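You operate a simulated robot arm through the tools that you are given. There is no shell and no other tool.

You are at the controls of a simulated two-armed robot. One attempt, no reset.

JOB
Take the blue bar on the top of the grey table and put it away on the top of the dark bench. Put the grey-striped block from the top of the dark bench on top of the brown carton there. Lift the lid of the red box open. The order is free. Set down upright: grey-striped block.
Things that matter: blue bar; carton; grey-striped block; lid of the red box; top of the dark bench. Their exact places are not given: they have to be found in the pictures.

It is judged by the outcome, as a careful person would: the job done as asked, and still so three seconds after it is handed in. It fails if anything else is knocked over, pushed out of place, dropped, spilled or broken. Lids that push on must go on centred and level and be pressed home; caps that screw on are set level and turned clockwise until they are tight.

ROBOT AND FRAMES
Two 7-joint arms with two-finger grippers on one trunk, on a base that moves. Base frame: it is fixed to the floor where the robot stands at the start and does not move with it; the origin is under the middle of the robot, x ahead of it, y to its left, z up. Lengths are in m, angles in degrees, forces in N, time in s.
The left shoulder is at the start at [0.023, 0.216, 1.081], the right one opposite. With the tool pointing down near the work surface each hand reaches from about 0.2 to 0.76 m from the robot's upright axis, wherever it stands, measured 20 degrees to its own side. Places, roughly: blue bar [1.25, -2.25, 0.75]; carton [3, -2.75, 1]; grey-striped block (7x3x4 cm) [2.9, -2.6, 0.9]; lid of the red box [5, -4.1, 1.1]; top of the dark bench [3.2, -3.1, 0.9]. Payload 2.2 kg a hand.
The TCP of each hand is the grasp point between the finger pads, 0.019 m short of the fingertips. In the tool frame z runs along the fingers and y along their closing line. The gripper opens to 0.116 m; its body begins 0.07 m behind the TCP.
Orientation is that of the tool frame in the base frame, as a unit quaternion [w, x, y, z]. With the fingers straight down and closing along the base's y, the tool's x points along the base's -x, its y along +y and its z along -z.

CONTROLS
- The arms move only by the tool play_rows. It takes "left_plan", "right_plan" or both (then of equal length, played together; a hand with none holds still); each is a list of rows, each a list of 7 numbers: the turn, a rotation vector about the tool's x, y, z in units of 8 degrees (1.0 is 8 degrees), then the shift along the tool's x, y, z in units of 40 mm (1.0 is 40 mm), then the gripper command, from -1 (fully open) to 1 (shut), values between in proportion. In form: [[rx, ry, rz, tx, ty, tz, claw], ...]. A call has 1 to 20 rows; each row shifts and turns the commanded pose from where the row before left it, along the tool's axes as they then stand. A call with a number of a shift or a turn outside -1 to 1 is refused whole. Each row takes 0.2 s and may step no farther than 0.05 m and 8.6 degrees from the row before; otherwise, or with a gripper value out of range, the whole call is refused. Where a pose cannot be reached the arm comes as near as it can. A force on the tool above 40 N (or 10 N above the force at the start of the call, whichever is more), or a blocked arm, ends the call early, and 0.2 s more pass. The fingers move at their own pace (about 0.2035 m/s each) and stop on an object; they squeeze with about 39 N. The grip force told is the motor's: it shows also when the fingers shut on nothing. Time passes only in rows, and 0.2 s behind the last, so rows that do not move let the fingers close. The reply holds the time, the measured pose of the TCP, the force on the tool along the base axes, the opening and the grip force, in the units named above and with some noise, with the torque about the TCP (base axes, N m) and any sound that the robot's microphone picked up, and new pictures: "show" is both (left out), scene, wrist or none (wrist: the cameras of the hands that moved).
- Cameras (640 x 400 px; columns grow to the right, rows downward): "scene" is now at [0.1352, -0.0003, 1.2672]; the picture's right is [-0.00, -1.00, 0.00], its down [-0.40, -0.00, -0.92] and it looks along [0.92, -0.00, -0.40] (base axes); focal length 262 px, centre (320, 200). "left" rides on the left gripper at [0.069, 0.015, -0.097] in its tool frame; the picture's right is [-0.21, 0.98, 0.00], its down [-0.76, -0.17, -0.63] and it looks along [-0.62, -0.14, 0.77] (tool axes); focal length 251 px, centre (320, 200). "right" rides on the right gripper at [0.069, -0.015, -0.096] in its tool frame; the picture's right is [0.21, 0.98, 0.00], its down [-0.76, 0.17, -0.63] and it looks along [-0.62, 0.14, 0.77] (tool axes); focal length 251 px, centre (320, 200).
- raise_lower(by): moves the trunk up (or, below 0, down) by that many m; the arms and the scene camera ride with it, the base frame stays. It gives what a move gives, with no picture.
- roll_base(legs): drives the robot by 1 to 6 legs, each [ahead, left, turn to the left] in m, m and degrees, along the robot's own axes; the way and the turn of a leg run together, so that a leg with both is an arc; at most 1.5 m and 180 degrees a leg. The arms and the cameras ride along, it lands a little off, and it stops where it bumps. It gives what a move gives, and a new picture of the scene camera.
- pan_tilt(pan, tilt): turns the head with the scene camera to pan (to the left, within 80 degrees either way) and tilt (down, from -29 to 69), counted from straight ahead of the robot. It gives what a move gives, and a new picture of the scene camera.
- pixel_to_xyz(camera, pixels): for up to 12 pixels [column, row] of the newest picture of that camera ("zoom" is the newest enlarged one), the place [x, y, z] in the base frame of the surface seen there, good to about 0.003 m. The clock stands still meanwhile.
- inspect(camera, box): a new picture of the part [left, top, right, bottom] of that camera's present view, enlarged. The clock stands still meanwhile.
- close_job(): hands the job in; it is judged then, once.

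Open the grippers and draw the arms clear of the work before you hand the job in, unless the task says otherwise.

The tools are called after ">>>" as a command line: name --argument value ..., lists and objects as JSON in quotes. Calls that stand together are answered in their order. play_rows: Moves the arms, as the interface text tells. Its arguments: {"type":"object","properties":{"left_plan":{"type":"array"},"right_plan":{"type":"array"},"show":{"type":"string","enum":["both","scene","wrist","none"]}},"required":[]} The other tools are called the same way: raise_lower (by) moves the trunk up or down; roll_base (legs) drives the base; pan_tilt (pan, tilt) turns the head that bears the scene camera; pixel_to_xyz (camera, pixels) gives the place of the surface under pixels of a picture; inspect (camera, box) takes an enlarged picture of a part of a camera's view; close_job () hands the job in.

At the start:

```text
t: 0.0
left_tool_pos: [0.4721, 0.1922, 1.106]
left_ee_rot: [0.0, 0.0, 1.0, 0.001]
left_force: [-0.1, 0.0, 0.0]
left_torque: [-0.04, -0.01, 0.01]
left_opening: 0.1159
left_grip_force: 0.0
right_tool_pos: [0.3725, -0.1489, 1.1184]
right_ee_rot: [-0.001, 0.001, 1.0, 0.0]
right_force: [-0.6, 0.2, -0.4]
right_torque: [0.0, 0.03, -0.01]
right_opening: 0.1159
right_grip_force: 0.0
trunk travel left (down, up): [-0.225, 0.265]
robot x, y, heading: [0.0004, 0.0003, -0.1]
head pan, tilt (commanded): [0.0, 23.6]
```

scene: 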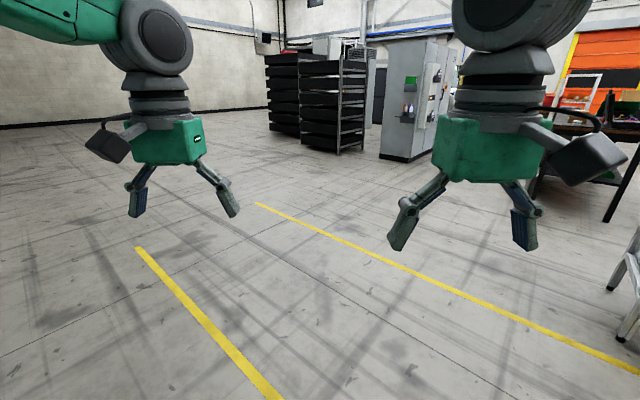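
right: 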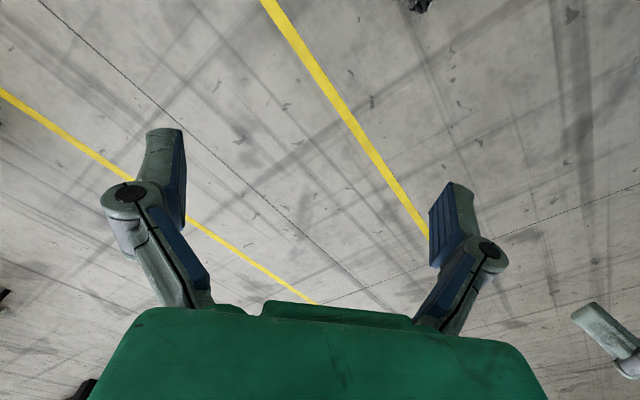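
left: 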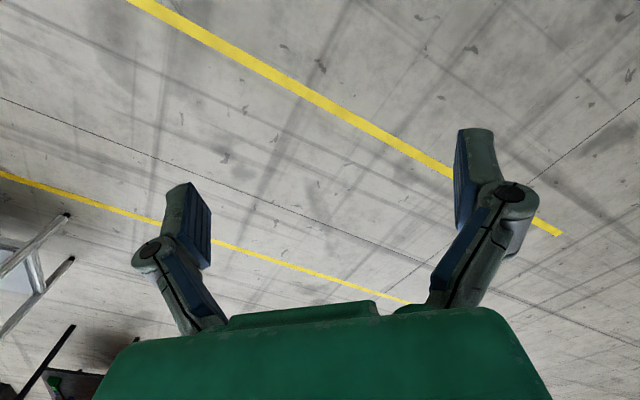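

The scene picture shows open floor, with a table edge at the far right (column 620, rows 240-340). I pan the head to the right to find the grey table and dark bench.

>>> pan_tilt --pan -60 --tilt 15

```text
t: 1.3
left_tool_pos: [0.4686, 0.1919, 1.1067]
left_ee_rot: [0.001, 0.0, 1.0, 0.0]
left_force: [0.7, 0.7, -1.4]
left_torque: [-0.03, -0.02, 0.03]
left_opening: 0.1158
left_grip_force: 0.0
right_tool_pos: [0.3701, -0.1493, 1.1189]
right_ee_rot: [0.0, 0.0, 1.0, 0.0]
right_force: [-0.4, -0.1, -0.7]
right_torque: [0.03, -0.01, 0.03]
right_opening: 0.1161
right_grip_force: 0.0
trunk travel left (down, up): [-0.225, 0.265]
robot x, y, heading: [-0.0019, 0.0022, 0.2]
head pan, tilt (commanded): [-60.0, 15.0]
```

scene: 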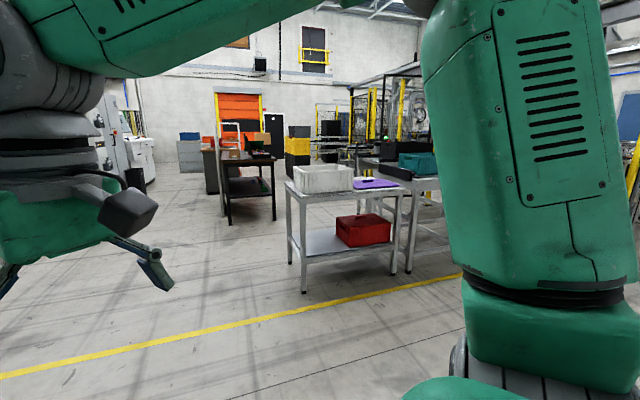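

The grey table stands at about (345, 190) with a white bin and a purple item, and the dark bench is at about (245, 165). I enlarge both areas.

>>> inspect --camera "scene" --box '[270, 140, 450, 250]'

>>> pixel_to_xyz --camera "scene" --pixels '[[290, 183], [405, 190], [370, 183], [325, 172], [245, 155], [225, 155], [270, 158], [360, 230], [305, 290], [392, 270], [390, 172], [230, 222]]'

>>> inspect --camera "scene" --box '[190, 110, 310, 190]'

```text
3.56 times, centred on (360, 195) of scene
```

zoom: 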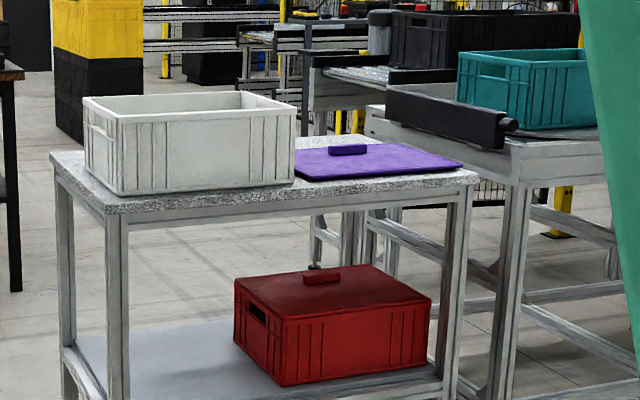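

```text
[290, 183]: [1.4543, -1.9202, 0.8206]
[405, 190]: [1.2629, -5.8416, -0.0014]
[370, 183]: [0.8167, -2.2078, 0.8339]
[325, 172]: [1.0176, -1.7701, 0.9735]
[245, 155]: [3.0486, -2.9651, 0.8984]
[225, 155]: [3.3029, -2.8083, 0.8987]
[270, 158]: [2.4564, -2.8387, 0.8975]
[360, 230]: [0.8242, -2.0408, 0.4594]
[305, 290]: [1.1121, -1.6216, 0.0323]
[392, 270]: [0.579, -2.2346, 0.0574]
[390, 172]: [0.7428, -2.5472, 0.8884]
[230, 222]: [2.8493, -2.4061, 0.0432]
```

```text
5.00 times, centred on (250, 150) of scene
```

zoom: 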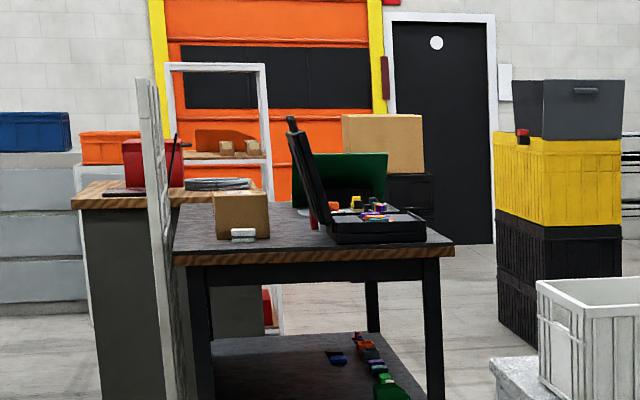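

The grey table (top z≈0.82) runs between legs near (1.11,-1.62) and (0.58,-2.23). The bin hides the blue bar behind it, and the dark bench top is at z≈0.90. I drive ahead and turn right to see behind the bin.

>>> roll_base --legs '[[1.5, 0, 0], [0.3, 0, 0], [0, 0, -80]]'

>>> pan_tilt --pan 0 --tilt 20

```text
t: 13.8
left_tool_pos: [2.0938, -0.382, 1.1068]
left_ee_rot: [0.0, 0.627, 0.779, -0.001]
left_force: [-0.7, -0.4, -0.6]
left_torque: [-0.04, 0.02, 0.0]
left_opening: 0.116
left_grip_force: 0.1
right_tool_pos: [1.7391, -0.3582, 1.1203]
right_ee_rot: [0.0, 0.627, 0.779, -0.001]
right_force: [-0.2, -0.2, 0.5]
right_torque: [0.03, 0.0, -0.03]
right_opening: 0.1162
right_grip_force: 0.1
trunk travel left (down, up): [-0.225, 0.265]
robot x, y, heading: [1.8047, 0.0342, -77.6]
head pan, tilt (commanded): [-60.0, 15.0]
```

scene: 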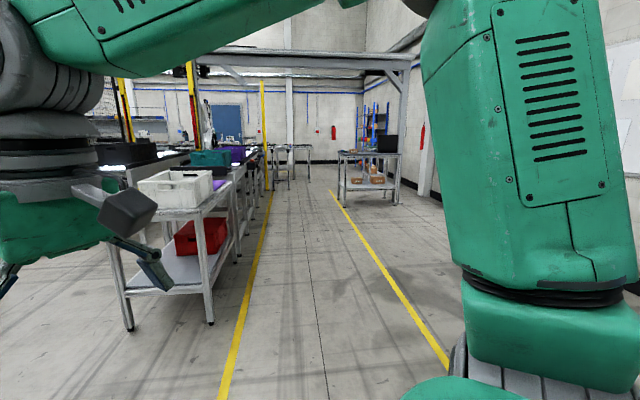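

```text
t: 15.1
left_tool_pos: [2.0928, -0.3801, 1.1076]
left_ee_rot: [0.001, 0.627, 0.779, -0.001]
left_force: [-0.1, -0.3, 0.7]
left_torque: [0.01, 0.0, -0.02]
left_opening: 0.1159
left_grip_force: 0.0
right_tool_pos: [1.7395, -0.3564, 1.1192]
right_ee_rot: [0.002, 0.627, 0.779, -0.001]
right_force: [0.2, -0.1, -0.5]
right_torque: [0.01, -0.03, -0.01]
right_opening: 0.116
right_grip_force: 0.1
trunk travel left (down, up): [-0.225, 0.265]
robot x, y, heading: [1.8037, 0.0324, -77.6]
head pan, tilt (commanded): [0.0, 20.0]
```

scene: 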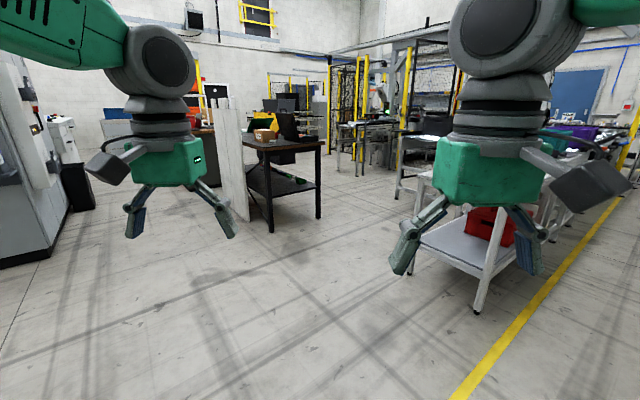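

The grey table's near end is at about (450, 240), and the dark bench is at (285, 165) with a white panel standing next to it at (232, 160). I drive closer and look to the right at the table top.

>>> roll_base --legs '[[1.0, 0, 0]]'

>>> pan_tilt --pan -35 --tilt 25

```text
t: 20.3
left_tool_pos: [2.2811, -1.3789, 1.1079]
left_ee_rot: [0.001, 0.638, 0.77, -0.001]
left_force: [-0.4, 0.5, 1.1]
left_torque: [0.02, 0.0, 0.03]
left_opening: 0.116
left_grip_force: 0.0
right_tool_pos: [1.9282, -1.3447, 1.1199]
right_ee_rot: [0.002, 0.639, 0.769, 0.0]
right_force: [-0.3, 0.0, 0.6]
right_torque: [-0.01, 0.0, -0.01]
right_opening: 0.1161
right_grip_force: 0.2
trunk travel left (down, up): [-0.225, 0.265]
robot x, y, heading: [2.0051, -0.9546, -79.5]
head pan, tilt (commanded): [0.0, 20.0]
```

scene: 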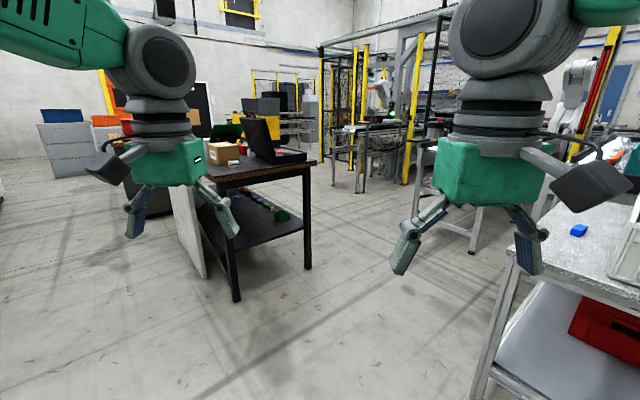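

```text
t: 21.4
left_tool_pos: [2.2813, -1.377, 1.1085]
left_ee_rot: [0.002, 0.638, 0.77, -0.001]
left_force: [0.2, 0.2, -0.4]
left_torque: [0.02, -0.02, 0.01]
left_opening: 0.116
left_grip_force: 0.1
right_tool_pos: [1.9271, -1.3418, 1.1205]
right_ee_rot: [0.003, 0.638, 0.77, -0.002]
right_force: [-0.2, 0.4, 0.4]
right_torque: [-0.01, 0.01, 0.03]
right_opening: 0.1161
right_grip_force: 0.0
trunk travel left (down, up): [-0.225, 0.265]
robot x, y, heading: [2.0033, -0.9542, -79.5]
head pan, tilt (commanded): [-35.0, 25.0]
```

scene: 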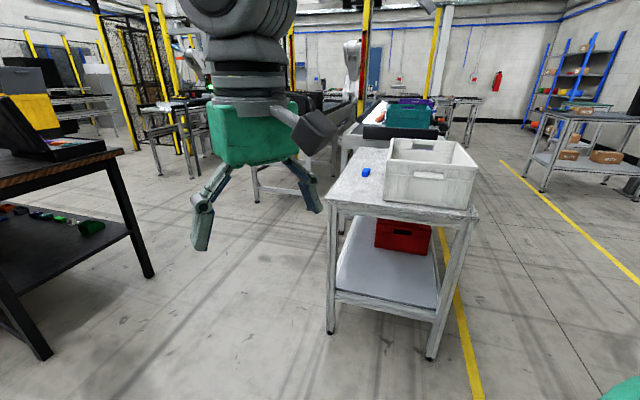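

The blue bar is visible at about (366, 172) on the grey table, just left of the bin. I enlarge it and get its place.

>>> inspect --camera "scene" --box '[320, 130, 480, 230]'

>>> pixel_to_xyz --camera "scene" --pixels '[[366, 172], [360, 174], [371, 172], [325, 197], [478, 212], [365, 153], [384, 160], [393, 204], [335, 180], [372, 190]]'

```text
4.00 times, centred on (400, 180) of scene
```

zoom: 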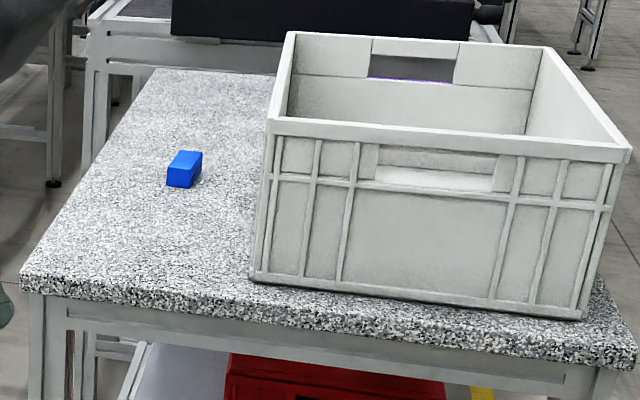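

```text
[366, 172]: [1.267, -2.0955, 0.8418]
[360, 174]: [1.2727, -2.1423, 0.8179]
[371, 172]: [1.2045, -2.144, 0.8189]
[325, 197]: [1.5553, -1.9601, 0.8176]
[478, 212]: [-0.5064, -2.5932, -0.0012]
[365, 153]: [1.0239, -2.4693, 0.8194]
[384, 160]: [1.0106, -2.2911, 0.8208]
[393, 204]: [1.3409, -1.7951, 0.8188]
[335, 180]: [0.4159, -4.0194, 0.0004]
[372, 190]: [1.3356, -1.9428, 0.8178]
```

The bar spans about (166-203, 150-188) in the enlarged picture, lying with its long side away from me. I measure its edges.

>>> pixel_to_xyz --camera "zoom" --pixels '[[168, 168], [189, 169], [180, 152], [200, 154], [179, 178], [168, 185], [190, 186], [185, 160], [198, 170], [22, 282], [155, 70], [250, 280]]'

```text
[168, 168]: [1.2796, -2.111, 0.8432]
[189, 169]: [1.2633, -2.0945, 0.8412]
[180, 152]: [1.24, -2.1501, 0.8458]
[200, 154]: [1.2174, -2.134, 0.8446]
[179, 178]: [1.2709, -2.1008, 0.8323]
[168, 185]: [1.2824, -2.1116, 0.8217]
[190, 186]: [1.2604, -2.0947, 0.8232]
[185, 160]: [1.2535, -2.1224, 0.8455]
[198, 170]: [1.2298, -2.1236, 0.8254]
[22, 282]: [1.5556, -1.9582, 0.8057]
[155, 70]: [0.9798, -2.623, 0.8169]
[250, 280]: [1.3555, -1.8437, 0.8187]
```

The bar's centre is about (1.25,-2.12), top z≈0.845, about 6 cm long by 2.7 cm wide, 12 cm from the table edge that faces the bench. I look straight ahead at the gap between table and bench, and at the bench itself.

>>> pan_tilt --pan 10 --tilt 22

>>> inspect --camera "scene" --box '[200, 100, 420, 240]'

```text
t: 22.5
left_tool_pos: [2.2809, -1.3771, 1.1083]
left_ee_rot: [0.002, 0.638, 0.77, -0.002]
left_force: [0.0, 0.3, -0.1]
left_torque: [-0.01, -0.01, -0.02]
left_opening: 0.1161
left_grip_force: 0.1
right_tool_pos: [1.9275, -1.3421, 1.1211]
right_ee_rot: [0.002, 0.639, 0.769, -0.002]
right_force: [-0.2, 0.3, -0.1]
right_torque: [0.01, -0.02, 0.02]
right_opening: 0.116
right_grip_force: 0.1
trunk travel left (down, up): [-0.225, 0.265]
robot x, y, heading: [2.0047, -0.9541, -79.5]
head pan, tilt (commanded): [10.0, 22.0]
```

scene: 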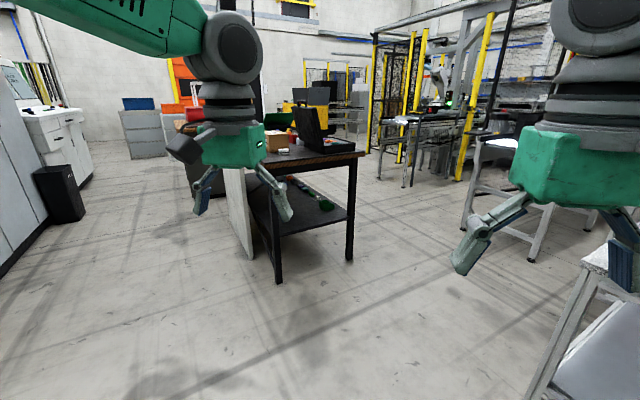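

```text
2.86 times, centred on (310, 170) of scene
```

zoom: 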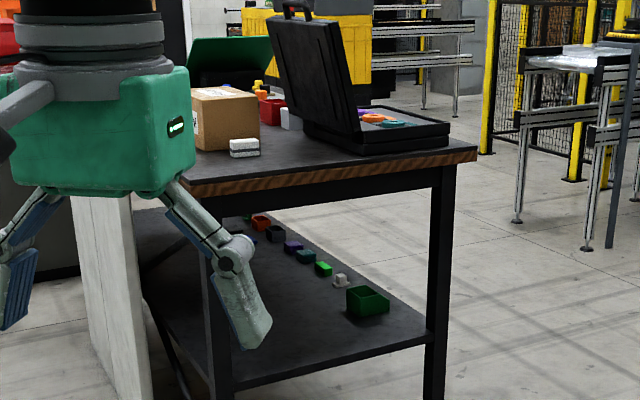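

The striped block is at zoom (244,147) next to the carton (225,118), and an open black case is on the bench's right part. I measure these and the floor points.

>>> pixel_to_xyz --camera "zoom" --pixels '[[244, 143], [244, 153], [250, 105], [200, 90], [476, 157], [440, 390], [390, 145], [300, 60], [290, 118], [210, 188], [100, 200], [330, 230]]'

>>> pixel_to_xyz --camera "scene" --pixels '[[278, 280], [348, 258], [250, 258], [532, 260], [467, 227], [408, 186], [300, 156], [230, 170]]'

```text
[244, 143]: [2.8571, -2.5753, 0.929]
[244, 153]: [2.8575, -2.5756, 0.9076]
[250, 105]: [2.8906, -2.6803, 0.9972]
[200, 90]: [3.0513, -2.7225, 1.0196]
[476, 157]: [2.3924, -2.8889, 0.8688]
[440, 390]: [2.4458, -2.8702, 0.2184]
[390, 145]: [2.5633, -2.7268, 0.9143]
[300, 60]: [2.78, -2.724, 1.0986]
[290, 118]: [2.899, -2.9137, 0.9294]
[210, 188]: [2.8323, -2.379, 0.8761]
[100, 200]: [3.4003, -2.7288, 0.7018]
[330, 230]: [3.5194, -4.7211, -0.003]
```

```text
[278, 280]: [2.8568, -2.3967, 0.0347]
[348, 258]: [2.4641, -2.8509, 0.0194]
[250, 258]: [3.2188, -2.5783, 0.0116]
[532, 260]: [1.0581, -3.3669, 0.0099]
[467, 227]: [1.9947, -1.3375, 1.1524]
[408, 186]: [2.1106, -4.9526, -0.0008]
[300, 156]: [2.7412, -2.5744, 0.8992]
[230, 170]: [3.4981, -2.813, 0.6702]
```

The bench's short front edge runs from (2.83,-2.38) to (2.39,-2.89), and faces the table's long side with a gap of about 1.24 m. I turn here to face the table's long side (heading ≈139°) and then roll backwards and left into the gap.

>>> roll_base --legs '[[0, 0, -141.5]]'

```text
t: 28.7
left_tool_pos: [1.5299, -0.794, 1.1093]
left_ee_rot: [-0.001, 0.937, -0.35, -0.002]
left_force: [-0.8, -0.6, -0.5]
left_torque: [-0.02, 0.02, -0.03]
left_opening: 0.1159
left_grip_force: 0.1
right_tool_pos: [1.8276, -0.603, 1.1214]
right_ee_rot: [-0.001, 0.937, -0.349, -0.002]
right_force: [0.1, -0.4, 0.4]
right_torque: [0.0, 0.02, 0.02]
right_opening: 0.116
right_grip_force: 0.1
trunk travel left (down, up): [-0.225, 0.265]
robot x, y, heading: [2.004, -0.9536, 138.9]
head pan, tilt (commanded): [10.0, 22.0]
```

scene: 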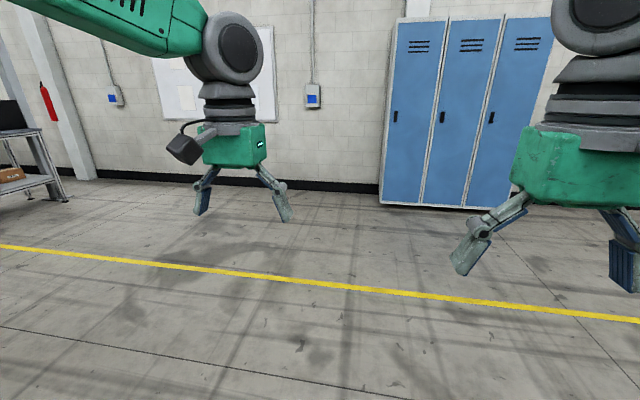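

Heading is 138.9° as wanted. I roll backwards-left into the gap, keeping clear of the table corner (1.56,-1.96) and the bench corner (2.83,-2.38).

>>> roll_base --legs '[[-0.83, 0.73, 0]]'

>>> pan_tilt --pan 25 --tilt 30

```text
t: 34.4
left_tool_pos: [1.6727, -1.8942, 1.1115]
left_ee_rot: [-0.001, 0.936, -0.352, -0.004]
left_force: [-1.2, 0.0, 0.9]
left_torque: [-0.02, -0.02, 0.01]
left_opening: 0.1159
left_grip_force: 0.0
right_tool_pos: [1.9722, -1.703, 1.1218]
right_ee_rot: [-0.001, 0.936, -0.352, -0.004]
right_force: [-0.7, -0.5, 0.0]
right_torque: [0.01, 0.01, 0.0]
right_opening: 0.1159
right_grip_force: 0.1
trunk travel left (down, up): [-0.225, 0.265]
robot x, y, heading: [2.1491, -2.0575, 138.9]
head pan, tilt (commanded): [10.0, 22.0]
```

scene: 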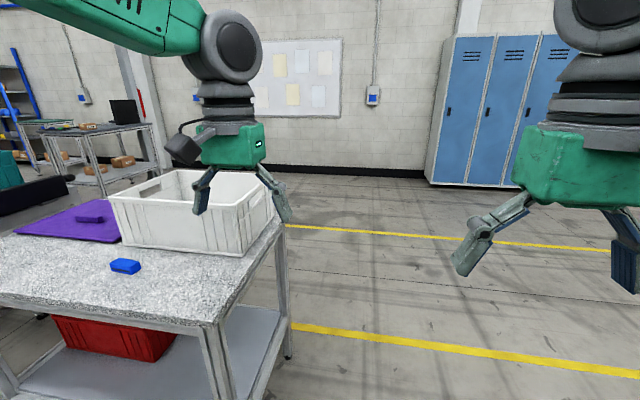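

```text
t: 35.2
left_tool_pos: [1.6735, -1.8981, 1.1105]
left_ee_rot: [-0.002, 0.936, -0.352, -0.005]
left_force: [0.3, 0.7, -0.4]
left_torque: [0.0, 0.01, -0.01]
left_opening: 0.1161
left_grip_force: 0.0
right_tool_pos: [1.9731, -1.7057, 1.1223]
right_ee_rot: [-0.001, 0.936, -0.351, -0.004]
right_force: [0.2, -0.5, -0.6]
right_torque: [-0.01, 0.04, 0.01]
right_opening: 0.1162
right_grip_force: 0.0
trunk travel left (down, up): [-0.225, 0.265]
robot x, y, heading: [2.1496, -2.0554, 138.7]
head pan, tilt (commanded): [25.0, 30.0]
```

scene: 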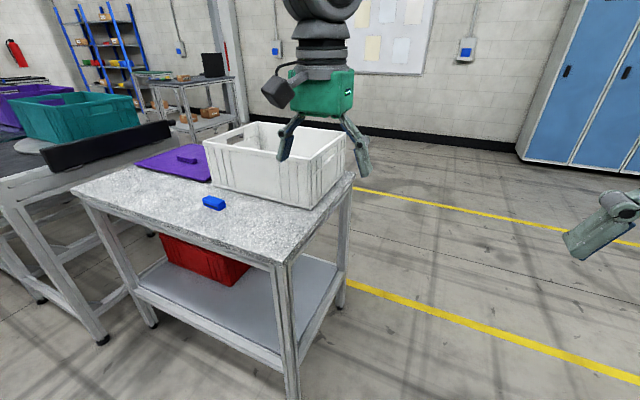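

The bar is at (213,202) now seen from the bench side. I measure it again before rolling to the pick place.

>>> inspect --camera "scene" --box '[165, 170, 261, 230]'

```text
6.67 times, centred on (213, 200) of scene
```

zoom: 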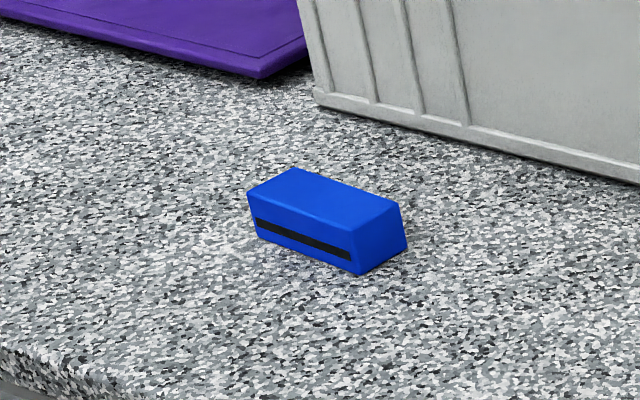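

>>> pixel_to_xyz --camera "zoom" --pixels '[[250, 194], [294, 170], [354, 232], [397, 203], [258, 232], [358, 272], [325, 200], [320, 95], [220, 270], [30, 380], [405, 245]]'

```text
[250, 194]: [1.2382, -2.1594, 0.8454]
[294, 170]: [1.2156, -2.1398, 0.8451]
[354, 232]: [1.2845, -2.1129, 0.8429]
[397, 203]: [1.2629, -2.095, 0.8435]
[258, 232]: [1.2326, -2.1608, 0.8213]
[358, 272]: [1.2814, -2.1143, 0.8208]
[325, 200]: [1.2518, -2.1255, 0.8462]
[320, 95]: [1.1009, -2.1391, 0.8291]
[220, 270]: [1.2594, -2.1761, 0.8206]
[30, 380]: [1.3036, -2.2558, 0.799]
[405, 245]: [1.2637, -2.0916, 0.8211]
```

The bar's centre is (1.250,-2.127), top z≈0.845, long axis at about 45°, about 6.6 × 3 cm. I roll sideways so the left hand is in front of it.

>>> roll_base --legs '[[0.07, 0.447, 0]]'

>>> pan_tilt --pan 10 --tilt 40

```text
t: 37.9
left_tool_pos: [1.3311, -2.1847, 1.1125]
left_ee_rot: [0.003, 0.937, -0.348, -0.007]
left_force: [-0.2, 0.4, 0.1]
left_torque: [-0.07, 0.03, -0.02]
left_opening: 0.1162
left_grip_force: 0.1
right_tool_pos: [1.6293, -1.9924, 1.1196]
right_ee_rot: [0.004, 0.937, -0.348, -0.005]
right_force: [0.6, 0.6, -1.0]
right_torque: [-0.03, 0.02, -0.02]
right_opening: 0.116
right_grip_force: 0.1
trunk travel left (down, up): [-0.225, 0.265]
robot x, y, heading: [1.8022, -2.3488, 139.4]
head pan, tilt (commanded): [25.0, 30.0]
```

scene: 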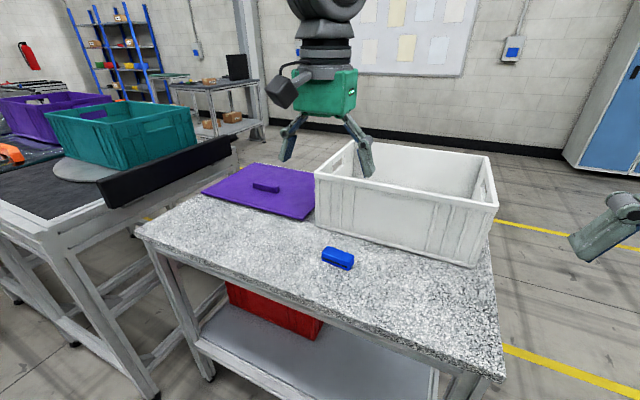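

```text
t: 38.7
left_tool_pos: [1.3309, -2.1872, 1.1111]
left_ee_rot: [0.001, 0.938, -0.348, -0.007]
left_force: [-0.4, -0.5, 0.1]
left_torque: [0.02, 0.02, 0.01]
left_opening: 0.1161
left_grip_force: 0.1
right_tool_pos: [1.6266, -1.9947, 1.119]
right_ee_rot: [0.002, 0.937, -0.348, -0.001]
right_force: [-0.4, 0.3, -0.5]
right_torque: [-0.01, 0.04, 0.01]
right_opening: 0.1161
right_grip_force: 0.1
trunk travel left (down, up): [-0.225, 0.265]
robot x, y, heading: [1.7983, -2.3437, 139.3]
head pan, tilt (commanded): [10.0, 40.0]
```

scene: 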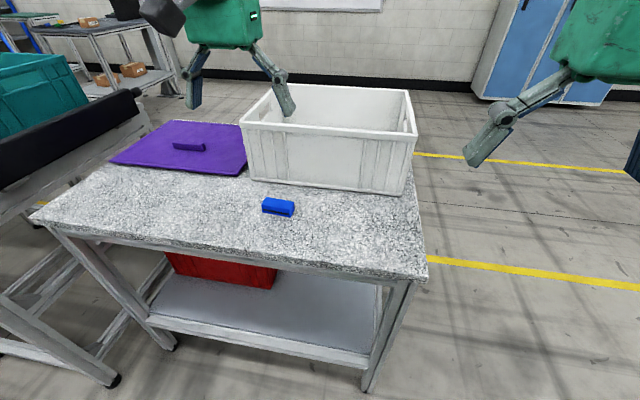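

The left hand is above and near the bar; the bar is at (279,207). I measure it once more from here for the grasp.

>>> inspect --camera "scene" --box '[231, 175, 327, 235]'

```text
6.67 times, centred on (279, 205) of scene
```

zoom: 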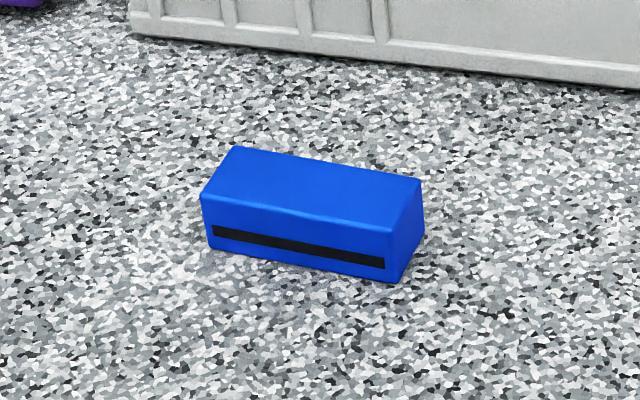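

>>> pixel_to_xyz --camera "zoom" --pixels '[[204, 196], [238, 149], [390, 231], [418, 182], [212, 244], [396, 277], [310, 190], [150, 300], [420, 240], [130, 30], [635, 85], [500, 300]]'

```text
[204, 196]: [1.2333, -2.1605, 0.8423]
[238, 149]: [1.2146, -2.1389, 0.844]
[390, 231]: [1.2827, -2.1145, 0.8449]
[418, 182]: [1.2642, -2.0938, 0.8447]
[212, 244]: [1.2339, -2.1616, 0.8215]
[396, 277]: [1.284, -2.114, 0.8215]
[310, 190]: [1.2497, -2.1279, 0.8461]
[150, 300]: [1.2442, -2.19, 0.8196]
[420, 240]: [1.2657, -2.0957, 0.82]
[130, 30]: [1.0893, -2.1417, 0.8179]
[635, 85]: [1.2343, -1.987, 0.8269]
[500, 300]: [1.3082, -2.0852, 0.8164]
```

The bar's centre is (1.249,-2.127), long axis ≈43°, so I move the left hand over it, yaw about 6°, and descend to z≈0.92 to check with the wrist camera.

>>> play_rows --left_plan '[[0, 0, 0.79, 0, 0, 0, -1], [0, 0, 0, -0.8, 0.15, 0, -1], [0, 0, 0, -0.85, 0.15, 0.2, -1], [0, 0, 0, -0.84, 0.19, 0.6, -1], [0, 0, 0, 0, 0, 1, -1], [0, 0, 0, 0, 0, 1, -1], [0, 0, 0, 0, 0, 1, -1], [0, 0, 0, 0, 0, 0.9, -1], [0, 0, 0, 0, 0, 0, -1]]'

```text
t: 40.7
left_tool_pos: [1.247, -2.1251, 0.9268]
left_ee_rot: [0.001, 0.916, -0.401, -0.007]
left_force: [0.8, 0.5, -0.3]
left_torque: [-0.01, 0.0, -0.02]
left_opening: 0.1157
left_grip_force: 0.1
right_tool_pos: [1.6287, -1.9943, 1.1204]
right_ee_rot: [0.004, 0.937, -0.349, -0.002]
right_force: [-0.5, 0.1, -0.5]
right_torque: [0.01, -0.02, 0.0]
right_opening: 0.1157
right_grip_force: 0.1
trunk travel left (down, up): [-0.225, 0.265]
robot x, y, heading: [1.7994, -2.3502, 139.5]
head pan, tilt (commanded): [10.0, 40.0]
```

scene: 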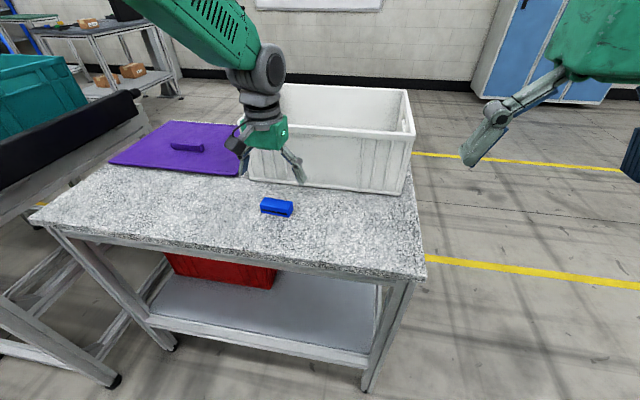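
left: 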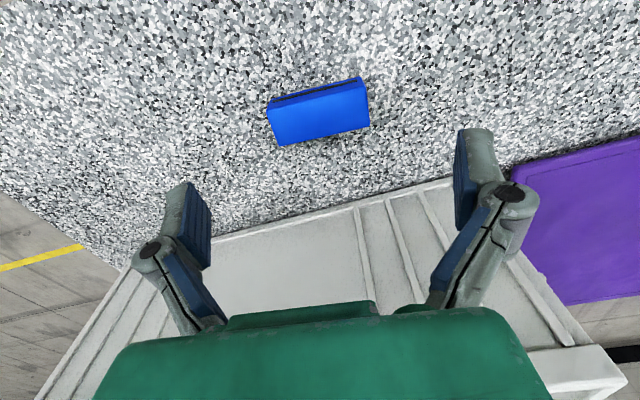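

The wrist picture shows the bar at (318,112), right under the TCP line and aligned between the fingers. I descend to z≈0.841 and close on it.

>>> play_rows --left_plan '[[0, 0, 0, 0.03, 0, 0.8, -1], [0, 0, 0, 0.03, 0, 0.8, -1], [0, 0, 0, 0, 0, 0.54, -1], [0, 0, 0, 0, 0, 0, -1]]'

```text
t: 41.7
left_tool_pos: [1.2455, -2.1314, 0.8397]
left_ee_rot: [0.001, 0.917, -0.4, -0.005]
left_force: [-0.2, -0.6, -0.2]
left_torque: [-0.01, -0.03, -0.01]
left_opening: 0.116
left_grip_force: 0.0
right_tool_pos: [1.6264, -1.9959, 1.1198]
right_ee_rot: [0.002, 0.937, -0.349, -0.001]
right_force: [0.2, -0.3, 0.3]
right_torque: [0.0, -0.01, -0.03]
right_opening: 0.1161
right_grip_force: 0.0
trunk travel left (down, up): [-0.225, 0.265]
robot x, y, heading: [1.7937, -2.3539, 139.5]
head pan, tilt (commanded): [10.0, 40.0]
```

scene: 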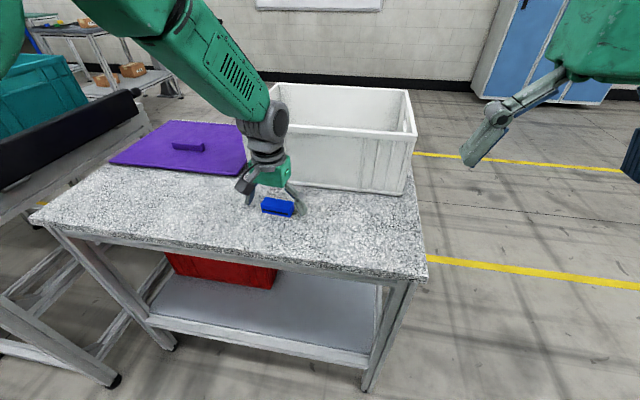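
left: 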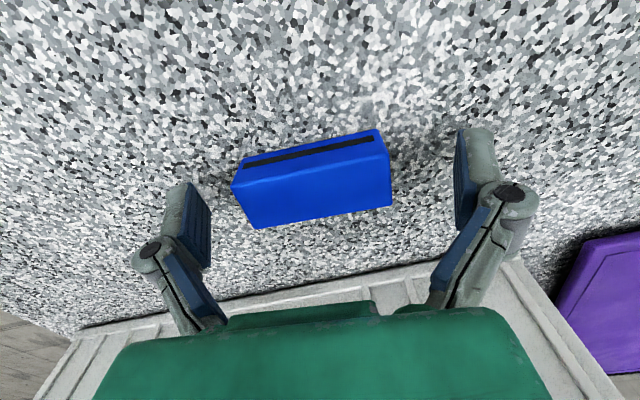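

The bar sits between the fingers at (312,180), so I close the gripper.

>>> play_rows --left_plan '[[0, 0, 0, 0, 0, 0, 1], [0, 0, 0, 0, 0, 0, 1], [0, 0, 0, 0, 0, 0, 1]]' --show "wrist"

```text
t: 42.5
left_tool_pos: [1.2451, -2.1295, 0.8406]
left_ee_rot: [0.0, 0.917, -0.399, -0.006]
left_force: [-0.8, -0.7, 2.1]
left_torque: [-0.09, 0.12, 0.01]
left_opening: 0.0708
left_grip_force: 39.2
right_tool_pos: [1.6257, -1.9958, 1.1207]
right_ee_rot: [0.001, 0.937, -0.348, -0.003]
right_force: [-1.1, 0.3, 0.6]
right_torque: [0.01, 0.0, 0.02]
right_opening: 0.1157
right_grip_force: 0.0
trunk travel left (down, up): [-0.225, 0.265]
robot x, y, heading: [1.7987, -2.3465, 139.6]
head pan, tilt (commanded): [10.0, 40.0]
```

left: 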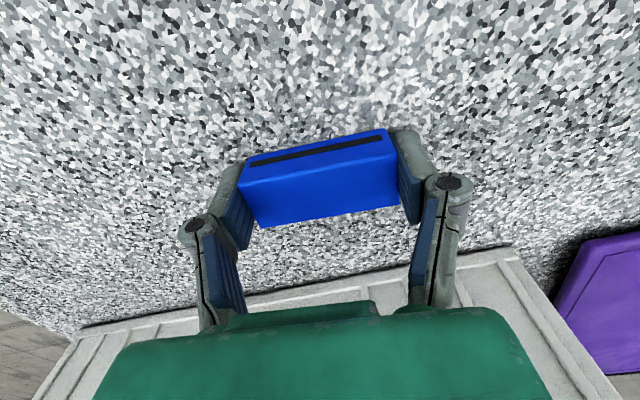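

The bar is held (opening 0.071, 39 N). I lift it straight up well above the bin's rim and draw back a bit.

>>> play_rows --left_plan '[[0, 0, 0, 0, 0, -0.5, 1], [0, 0, 0, 0, 0, -0.8, 1], [0, 0, 0, 0, 0, -0.9, 1], [0, 0, 0, 0, 0, -0.9, 1], [0, 0, 0, 0, 0, -0.9, 1], [0, 0, 0, 0, 0, -0.9, 1], [0, 0, 0, 0, 0, -0.9, 1], [0, 0, 0, 0.5, 0, -0.9, 1], [0, 0, 0, 0.9, 0, -0.5, 1], [0, 0, 0, 0.9, 0, 0, 1], [0, 0, 0, 0, 0, 0, 1]]'

```text
t: 44.9
left_tool_pos: [1.3088, -2.1981, 1.1245]
left_ee_rot: [0.0, 0.917, -0.4, -0.006]
left_force: [-0.3, 0.7, -2.3]
left_torque: [0.0, -0.01, 0.01]
left_opening: 0.0704
left_grip_force: 39.3
right_tool_pos: [1.6243, -1.9966, 1.1201]
right_ee_rot: [0.001, 0.937, -0.348, -0.002]
right_force: [-1.4, 0.2, -0.4]
right_torque: [0.0, -0.01, -0.01]
right_opening: 0.1159
right_grip_force: 0.1
trunk travel left (down, up): [-0.225, 0.265]
robot x, y, heading: [1.7968, -2.3465, 139.3]
head pan, tilt (commanded): [10.0, 40.0]
```

scene: 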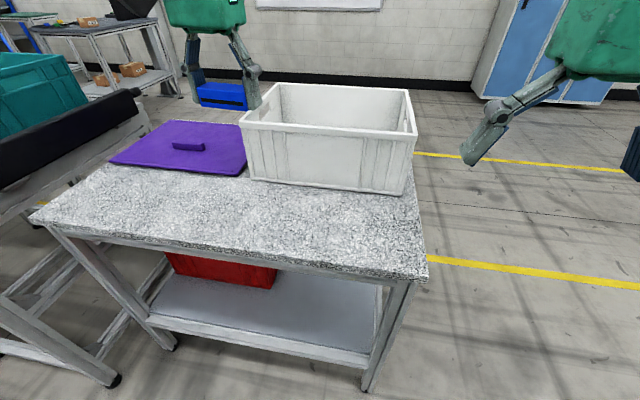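
left: 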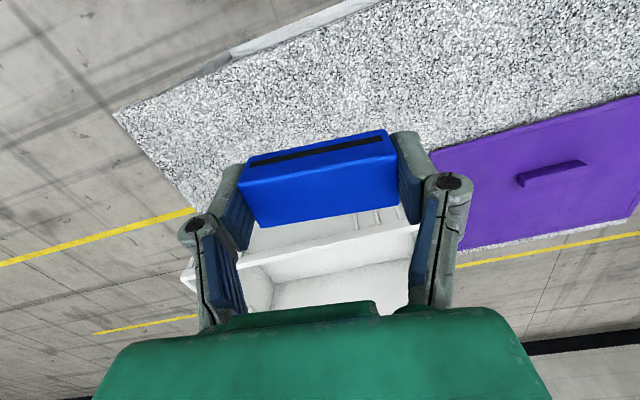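

The bar is lifted clear at z≈1.12. I back away from the table a little and turn 180° to the right (over open floor) to face the bench.

>>> roll_base --legs '[[-0.15, 0, 0], [0, 0, -90], [0, 0, -90]]'

>>> pan_tilt --pan 10 --tilt 25

```text
t: 53.8
left_tool_pos: [2.4045, -2.579, 1.127]
left_ee_rot: [0.006, 0.386, 0.922, 0.001]
left_force: [-0.3, 0.1, -1.5]
left_torque: [0.02, 0.03, -0.01]
left_opening: 0.0704
left_grip_force: 39.3
right_tool_pos: [2.0949, -2.7897, 1.1203]
right_ee_rot: [0.002, 0.334, 0.942, 0.001]
right_force: [0.4, 0.4, -0.4]
right_torque: [0.03, -0.02, -0.02]
right_opening: 0.1158
right_grip_force: 0.0
trunk travel left (down, up): [-0.225, 0.265]
robot x, y, heading: [1.9134, -2.4474, -39.2]
head pan, tilt (commanded): [10.0, 40.0]
```

scene: 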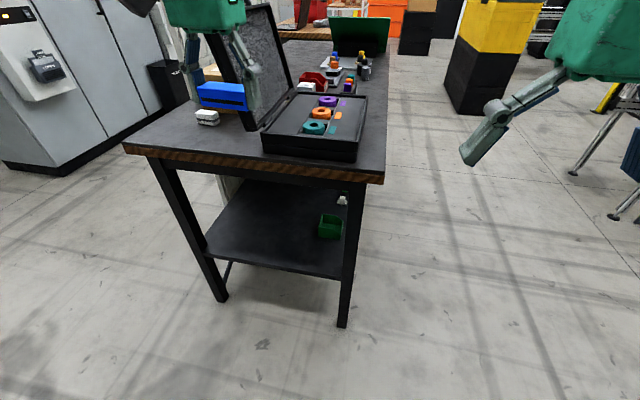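

```text
t: 54.6
left_tool_pos: [2.4027, -2.5777, 1.1272]
left_ee_rot: [0.007, 0.386, 0.922, 0.0]
left_force: [0.0, -0.2, -1.9]
left_torque: [0.02, 0.02, 0.02]
left_opening: 0.0706
left_grip_force: 39.0
right_tool_pos: [2.093, -2.7896, 1.1182]
right_ee_rot: [0.0, 0.335, 0.942, 0.002]
right_force: [-0.5, 0.6, -0.3]
right_torque: [-0.01, -0.02, 0.05]
right_opening: 0.1158
right_grip_force: 0.0
trunk travel left (down, up): [-0.225, 0.265]
robot x, y, heading: [1.9134, -2.4454, -39.0]
head pan, tilt (commanded): [10.0, 25.0]
```

scene: 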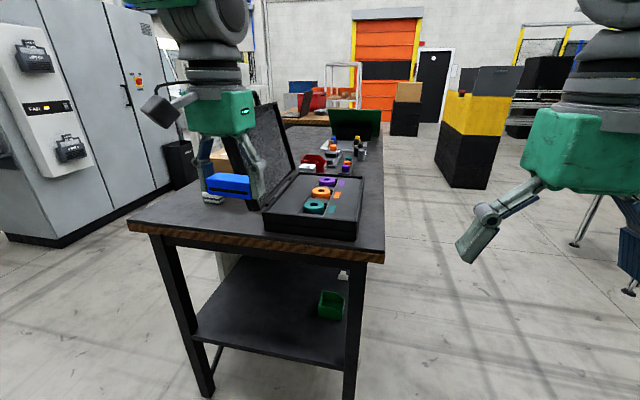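

The open case's lid stands up between the case and the block on the left. I shift left by 0.35 m for an unblocked view of the block and carton.

>>> roll_base --legs '[[0, 0.38, -2]]'

>>> pan_tilt --pan -3 --tilt 28

```text
t: 57.0
left_tool_pos: [2.6426, -2.3054, 1.1279]
left_ee_rot: [0.007, 0.405, 0.914, 0.0]
left_force: [0.3, 0.5, -0.8]
left_torque: [0.0, 0.0, 0.0]
left_opening: 0.0705
left_grip_force: 38.8
right_tool_pos: [2.3254, -2.5047, 1.1198]
right_ee_rot: [0.001, 0.354, 0.935, 0.002]
right_force: [0.3, -0.2, -0.8]
right_torque: [-0.04, 0.01, 0.0]
right_opening: 0.1159
right_grip_force: 0.1
trunk travel left (down, up): [-0.225, 0.265]
robot x, y, heading: [2.1559, -2.156, -41.2]
head pan, tilt (commanded): [10.0, 25.0]
```

scene: 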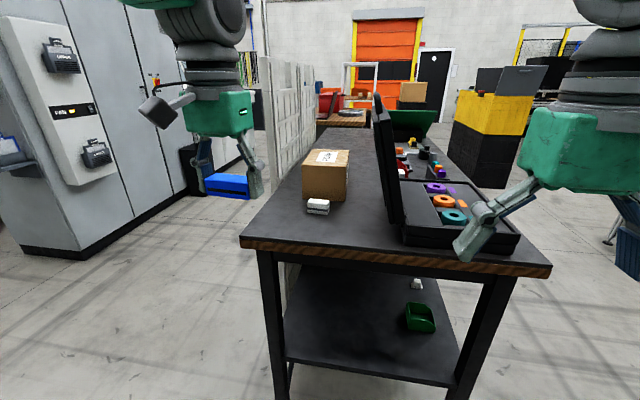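

```text
t: 57.8
left_tool_pos: [2.6389, -2.3064, 1.1278]
left_ee_rot: [0.008, 0.405, 0.914, 0.002]
left_force: [-0.6, 0.3, -0.5]
left_torque: [0.0, -0.03, -0.02]
left_opening: 0.0703
left_grip_force: 38.2
right_tool_pos: [2.3214, -2.5058, 1.118]
right_ee_rot: [0.0, 0.354, 0.935, 0.004]
right_force: [0.3, 0.4, 1.3]
right_torque: [0.02, 0.01, -0.04]
right_opening: 0.116
right_grip_force: 0.1
trunk travel left (down, up): [-0.225, 0.265]
robot x, y, heading: [2.1541, -2.1543, -41.2]
head pan, tilt (commanded): [-3.0, 28.0]
```

scene: 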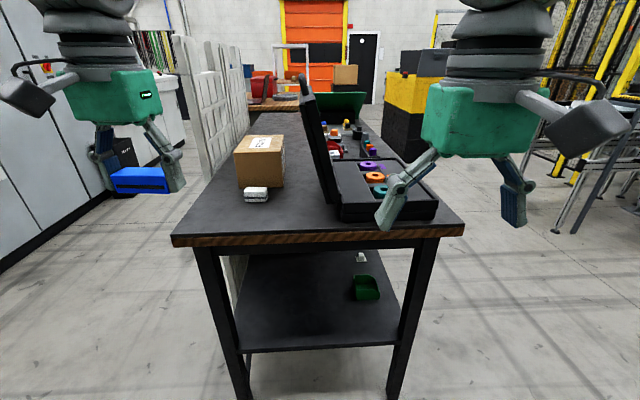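

Now carton (260,160), block (256,194), and open case (370,190) are all visible. I enlarge that part and measure.

>>> inspect --camera "scene" --box '[200, 120, 360, 220]'

>>> pixel_to_xyz --camera "zoom" --pixels '[[180, 278], [266, 280], [222, 274], [222, 296], [145, 120], [260, 127], [330, 115], [230, 70], [300, 330], [400, 330], [330, 230], [430, 60]]'

>>> pixel_to_xyz --camera "scene" --pixels '[[173, 242], [462, 232], [233, 155], [259, 155], [281, 140], [250, 138], [300, 210], [190, 90], [210, 180], [300, 85], [330, 215]]'

```text
4.00 times, centred on (280, 170) of scene
```

zoom: 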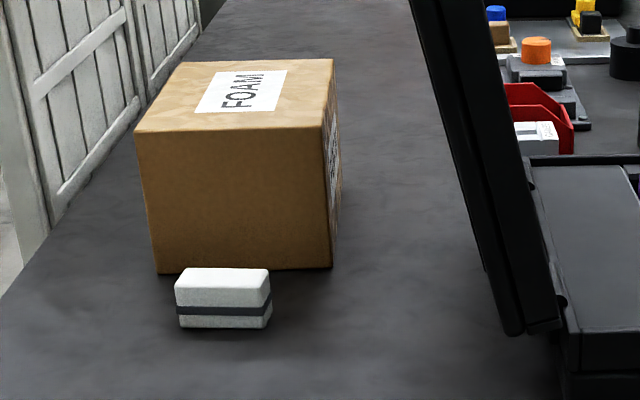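

```text
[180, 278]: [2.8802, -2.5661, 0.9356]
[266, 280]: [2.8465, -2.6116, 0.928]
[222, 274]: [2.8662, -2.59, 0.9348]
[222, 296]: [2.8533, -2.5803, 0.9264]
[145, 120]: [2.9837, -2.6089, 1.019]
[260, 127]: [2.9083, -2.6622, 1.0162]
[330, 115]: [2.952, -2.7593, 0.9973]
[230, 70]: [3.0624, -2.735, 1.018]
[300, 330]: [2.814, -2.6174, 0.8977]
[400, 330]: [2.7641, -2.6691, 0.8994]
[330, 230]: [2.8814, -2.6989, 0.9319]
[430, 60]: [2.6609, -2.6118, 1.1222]
```

```text
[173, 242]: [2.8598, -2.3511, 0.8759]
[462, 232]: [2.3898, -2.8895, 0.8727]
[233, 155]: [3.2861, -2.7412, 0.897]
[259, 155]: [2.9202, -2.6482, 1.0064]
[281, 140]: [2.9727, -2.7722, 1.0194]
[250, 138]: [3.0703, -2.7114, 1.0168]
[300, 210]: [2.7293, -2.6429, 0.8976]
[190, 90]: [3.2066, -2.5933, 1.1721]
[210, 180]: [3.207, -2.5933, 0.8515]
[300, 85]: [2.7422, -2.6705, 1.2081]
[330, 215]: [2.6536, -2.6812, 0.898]
```

Carton top is z≈1.018 with its front face at about (2.92,-2.65); the block stands upright about 6 cm in front of it. The case lid leans left up to z≈1.2. I look down to see how far the robot's base sticks out before moving nearer.

>>> pan_tilt --pan 0 --tilt 69

```text
t: 58.8
left_tool_pos: [2.645, -2.3008, 1.1281]
left_ee_rot: [0.007, 0.404, 0.915, -0.003]
left_force: [-0.1, -0.1, -1.6]
left_torque: [-0.02, 0.02, -0.01]
left_opening: 0.0704
left_grip_force: 38.8
right_tool_pos: [2.3267, -2.4998, 1.1188]
right_ee_rot: [-0.002, 0.353, 0.936, 0.001]
right_force: [0.8, 0.2, 0.7]
right_torque: [0.01, 0.0, 0.01]
right_opening: 0.1163
right_grip_force: 0.1
trunk travel left (down, up): [-0.225, 0.265]
robot x, y, heading: [2.157, -2.1521, -41.0]
head pan, tilt (commanded): [0.0, 68.8]
```

scene: 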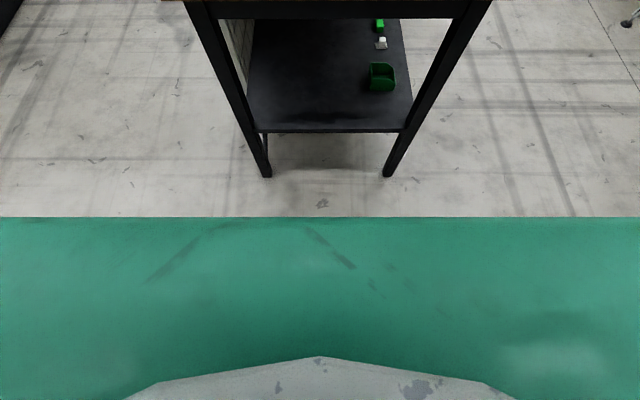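

The green body edge is at row ≈218; I measure where it is relative to the robot's axis.

>>> pixel_to_xyz --camera "scene" --pixels '[[320, 222], [320, 260], [320, 340], [100, 222], [560, 222], [10, 225], [630, 225], [268, 172], [386, 172], [320, 375]]'

```text
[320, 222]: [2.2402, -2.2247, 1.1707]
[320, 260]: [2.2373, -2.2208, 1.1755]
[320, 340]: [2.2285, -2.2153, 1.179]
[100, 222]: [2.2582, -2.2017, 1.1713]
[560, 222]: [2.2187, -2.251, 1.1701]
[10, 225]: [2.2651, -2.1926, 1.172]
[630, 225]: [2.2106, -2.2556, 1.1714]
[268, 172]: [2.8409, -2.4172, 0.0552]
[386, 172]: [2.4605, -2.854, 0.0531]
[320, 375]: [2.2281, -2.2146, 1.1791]
```

That is the trunk under the head, not the base. I look down to the side to see the base's outline.

>>> pan_tilt --pan 75 --tilt 60

```text
t: 60.3
left_tool_pos: [2.6431, -2.3036, 1.1274]
left_ee_rot: [0.007, 0.404, 0.915, -0.001]
left_force: [0.4, -0.1, -1.8]
left_torque: [0.05, 0.0, 0.02]
left_opening: 0.0703
left_grip_force: 39.0
right_tool_pos: [2.3258, -2.5013, 1.1181]
right_ee_rot: [-0.003, 0.353, 0.936, 0.001]
right_force: [-0.2, 0.0, -1.0]
right_torque: [0.02, 0.01, -0.01]
right_opening: 0.116
right_grip_force: 0.0
trunk travel left (down, up): [-0.225, 0.265]
robot x, y, heading: [2.156, -2.1535, -41.1]
head pan, tilt (commanded): [75.0, 60.0]
```

scene: 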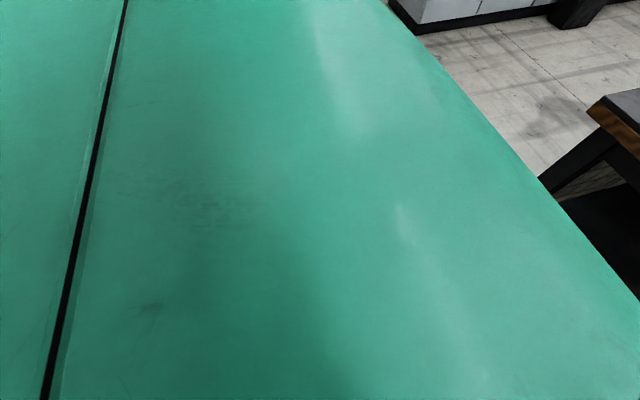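

The base is hidden from the head, so I will keep at least ≈0.4 m from the bench edge. I roll ahead 0.21 m and look at the bench.

>>> roll_base --legs '[[0.21, 0, 0]]'

>>> pan_tilt --pan 5 --tilt 35

```text
t: 62.0
left_tool_pos: [2.8038, -2.44, 1.1273]
left_ee_rot: [0.007, 0.402, 0.916, -0.001]
left_force: [-0.6, -0.8, -2.2]
left_torque: [0.03, 0.0, -0.01]
left_opening: 0.0705
left_grip_force: 38.9
right_tool_pos: [2.4881, -2.6406, 1.1189]
right_ee_rot: [-0.001, 0.351, 0.936, 0.001]
right_force: [-1.3, -0.2, -0.5]
right_torque: [0.01, 0.02, 0.01]
right_opening: 0.1161
right_grip_force: 0.1
trunk travel left (down, up): [-0.225, 0.265]
robot x, y, heading: [2.3179, -2.2946, -40.9]
head pan, tilt (commanded): [75.0, 60.0]
```

scene: 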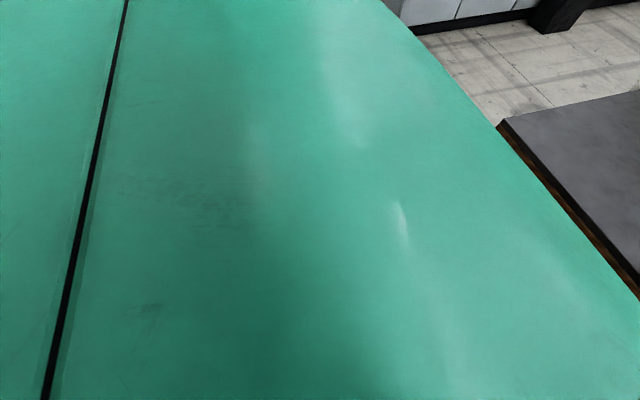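

```text
t: 63.4
left_tool_pos: [2.8016, -2.4382, 1.1288]
left_ee_rot: [0.008, 0.402, 0.916, -0.001]
left_force: [0.2, -0.4, -1.8]
left_torque: [0.01, 0.01, 0.0]
left_opening: 0.0704
left_grip_force: 38.9
right_tool_pos: [2.4862, -2.64, 1.118]
right_ee_rot: [-0.003, 0.352, 0.936, 0.002]
right_force: [-0.5, 0.1, -0.1]
right_torque: [-0.01, 0.02, 0.04]
right_opening: 0.1161
right_grip_force: 0.0
trunk travel left (down, up): [-0.225, 0.265]
robot x, y, heading: [2.3189, -2.2932, -40.8]
head pan, tilt (commanded): [5.0, 35.0]
```

scene: 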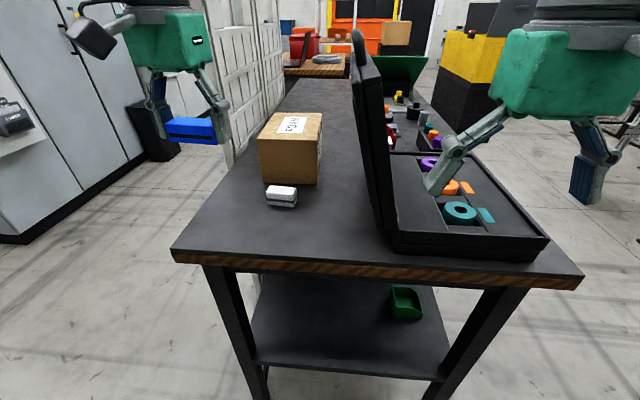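

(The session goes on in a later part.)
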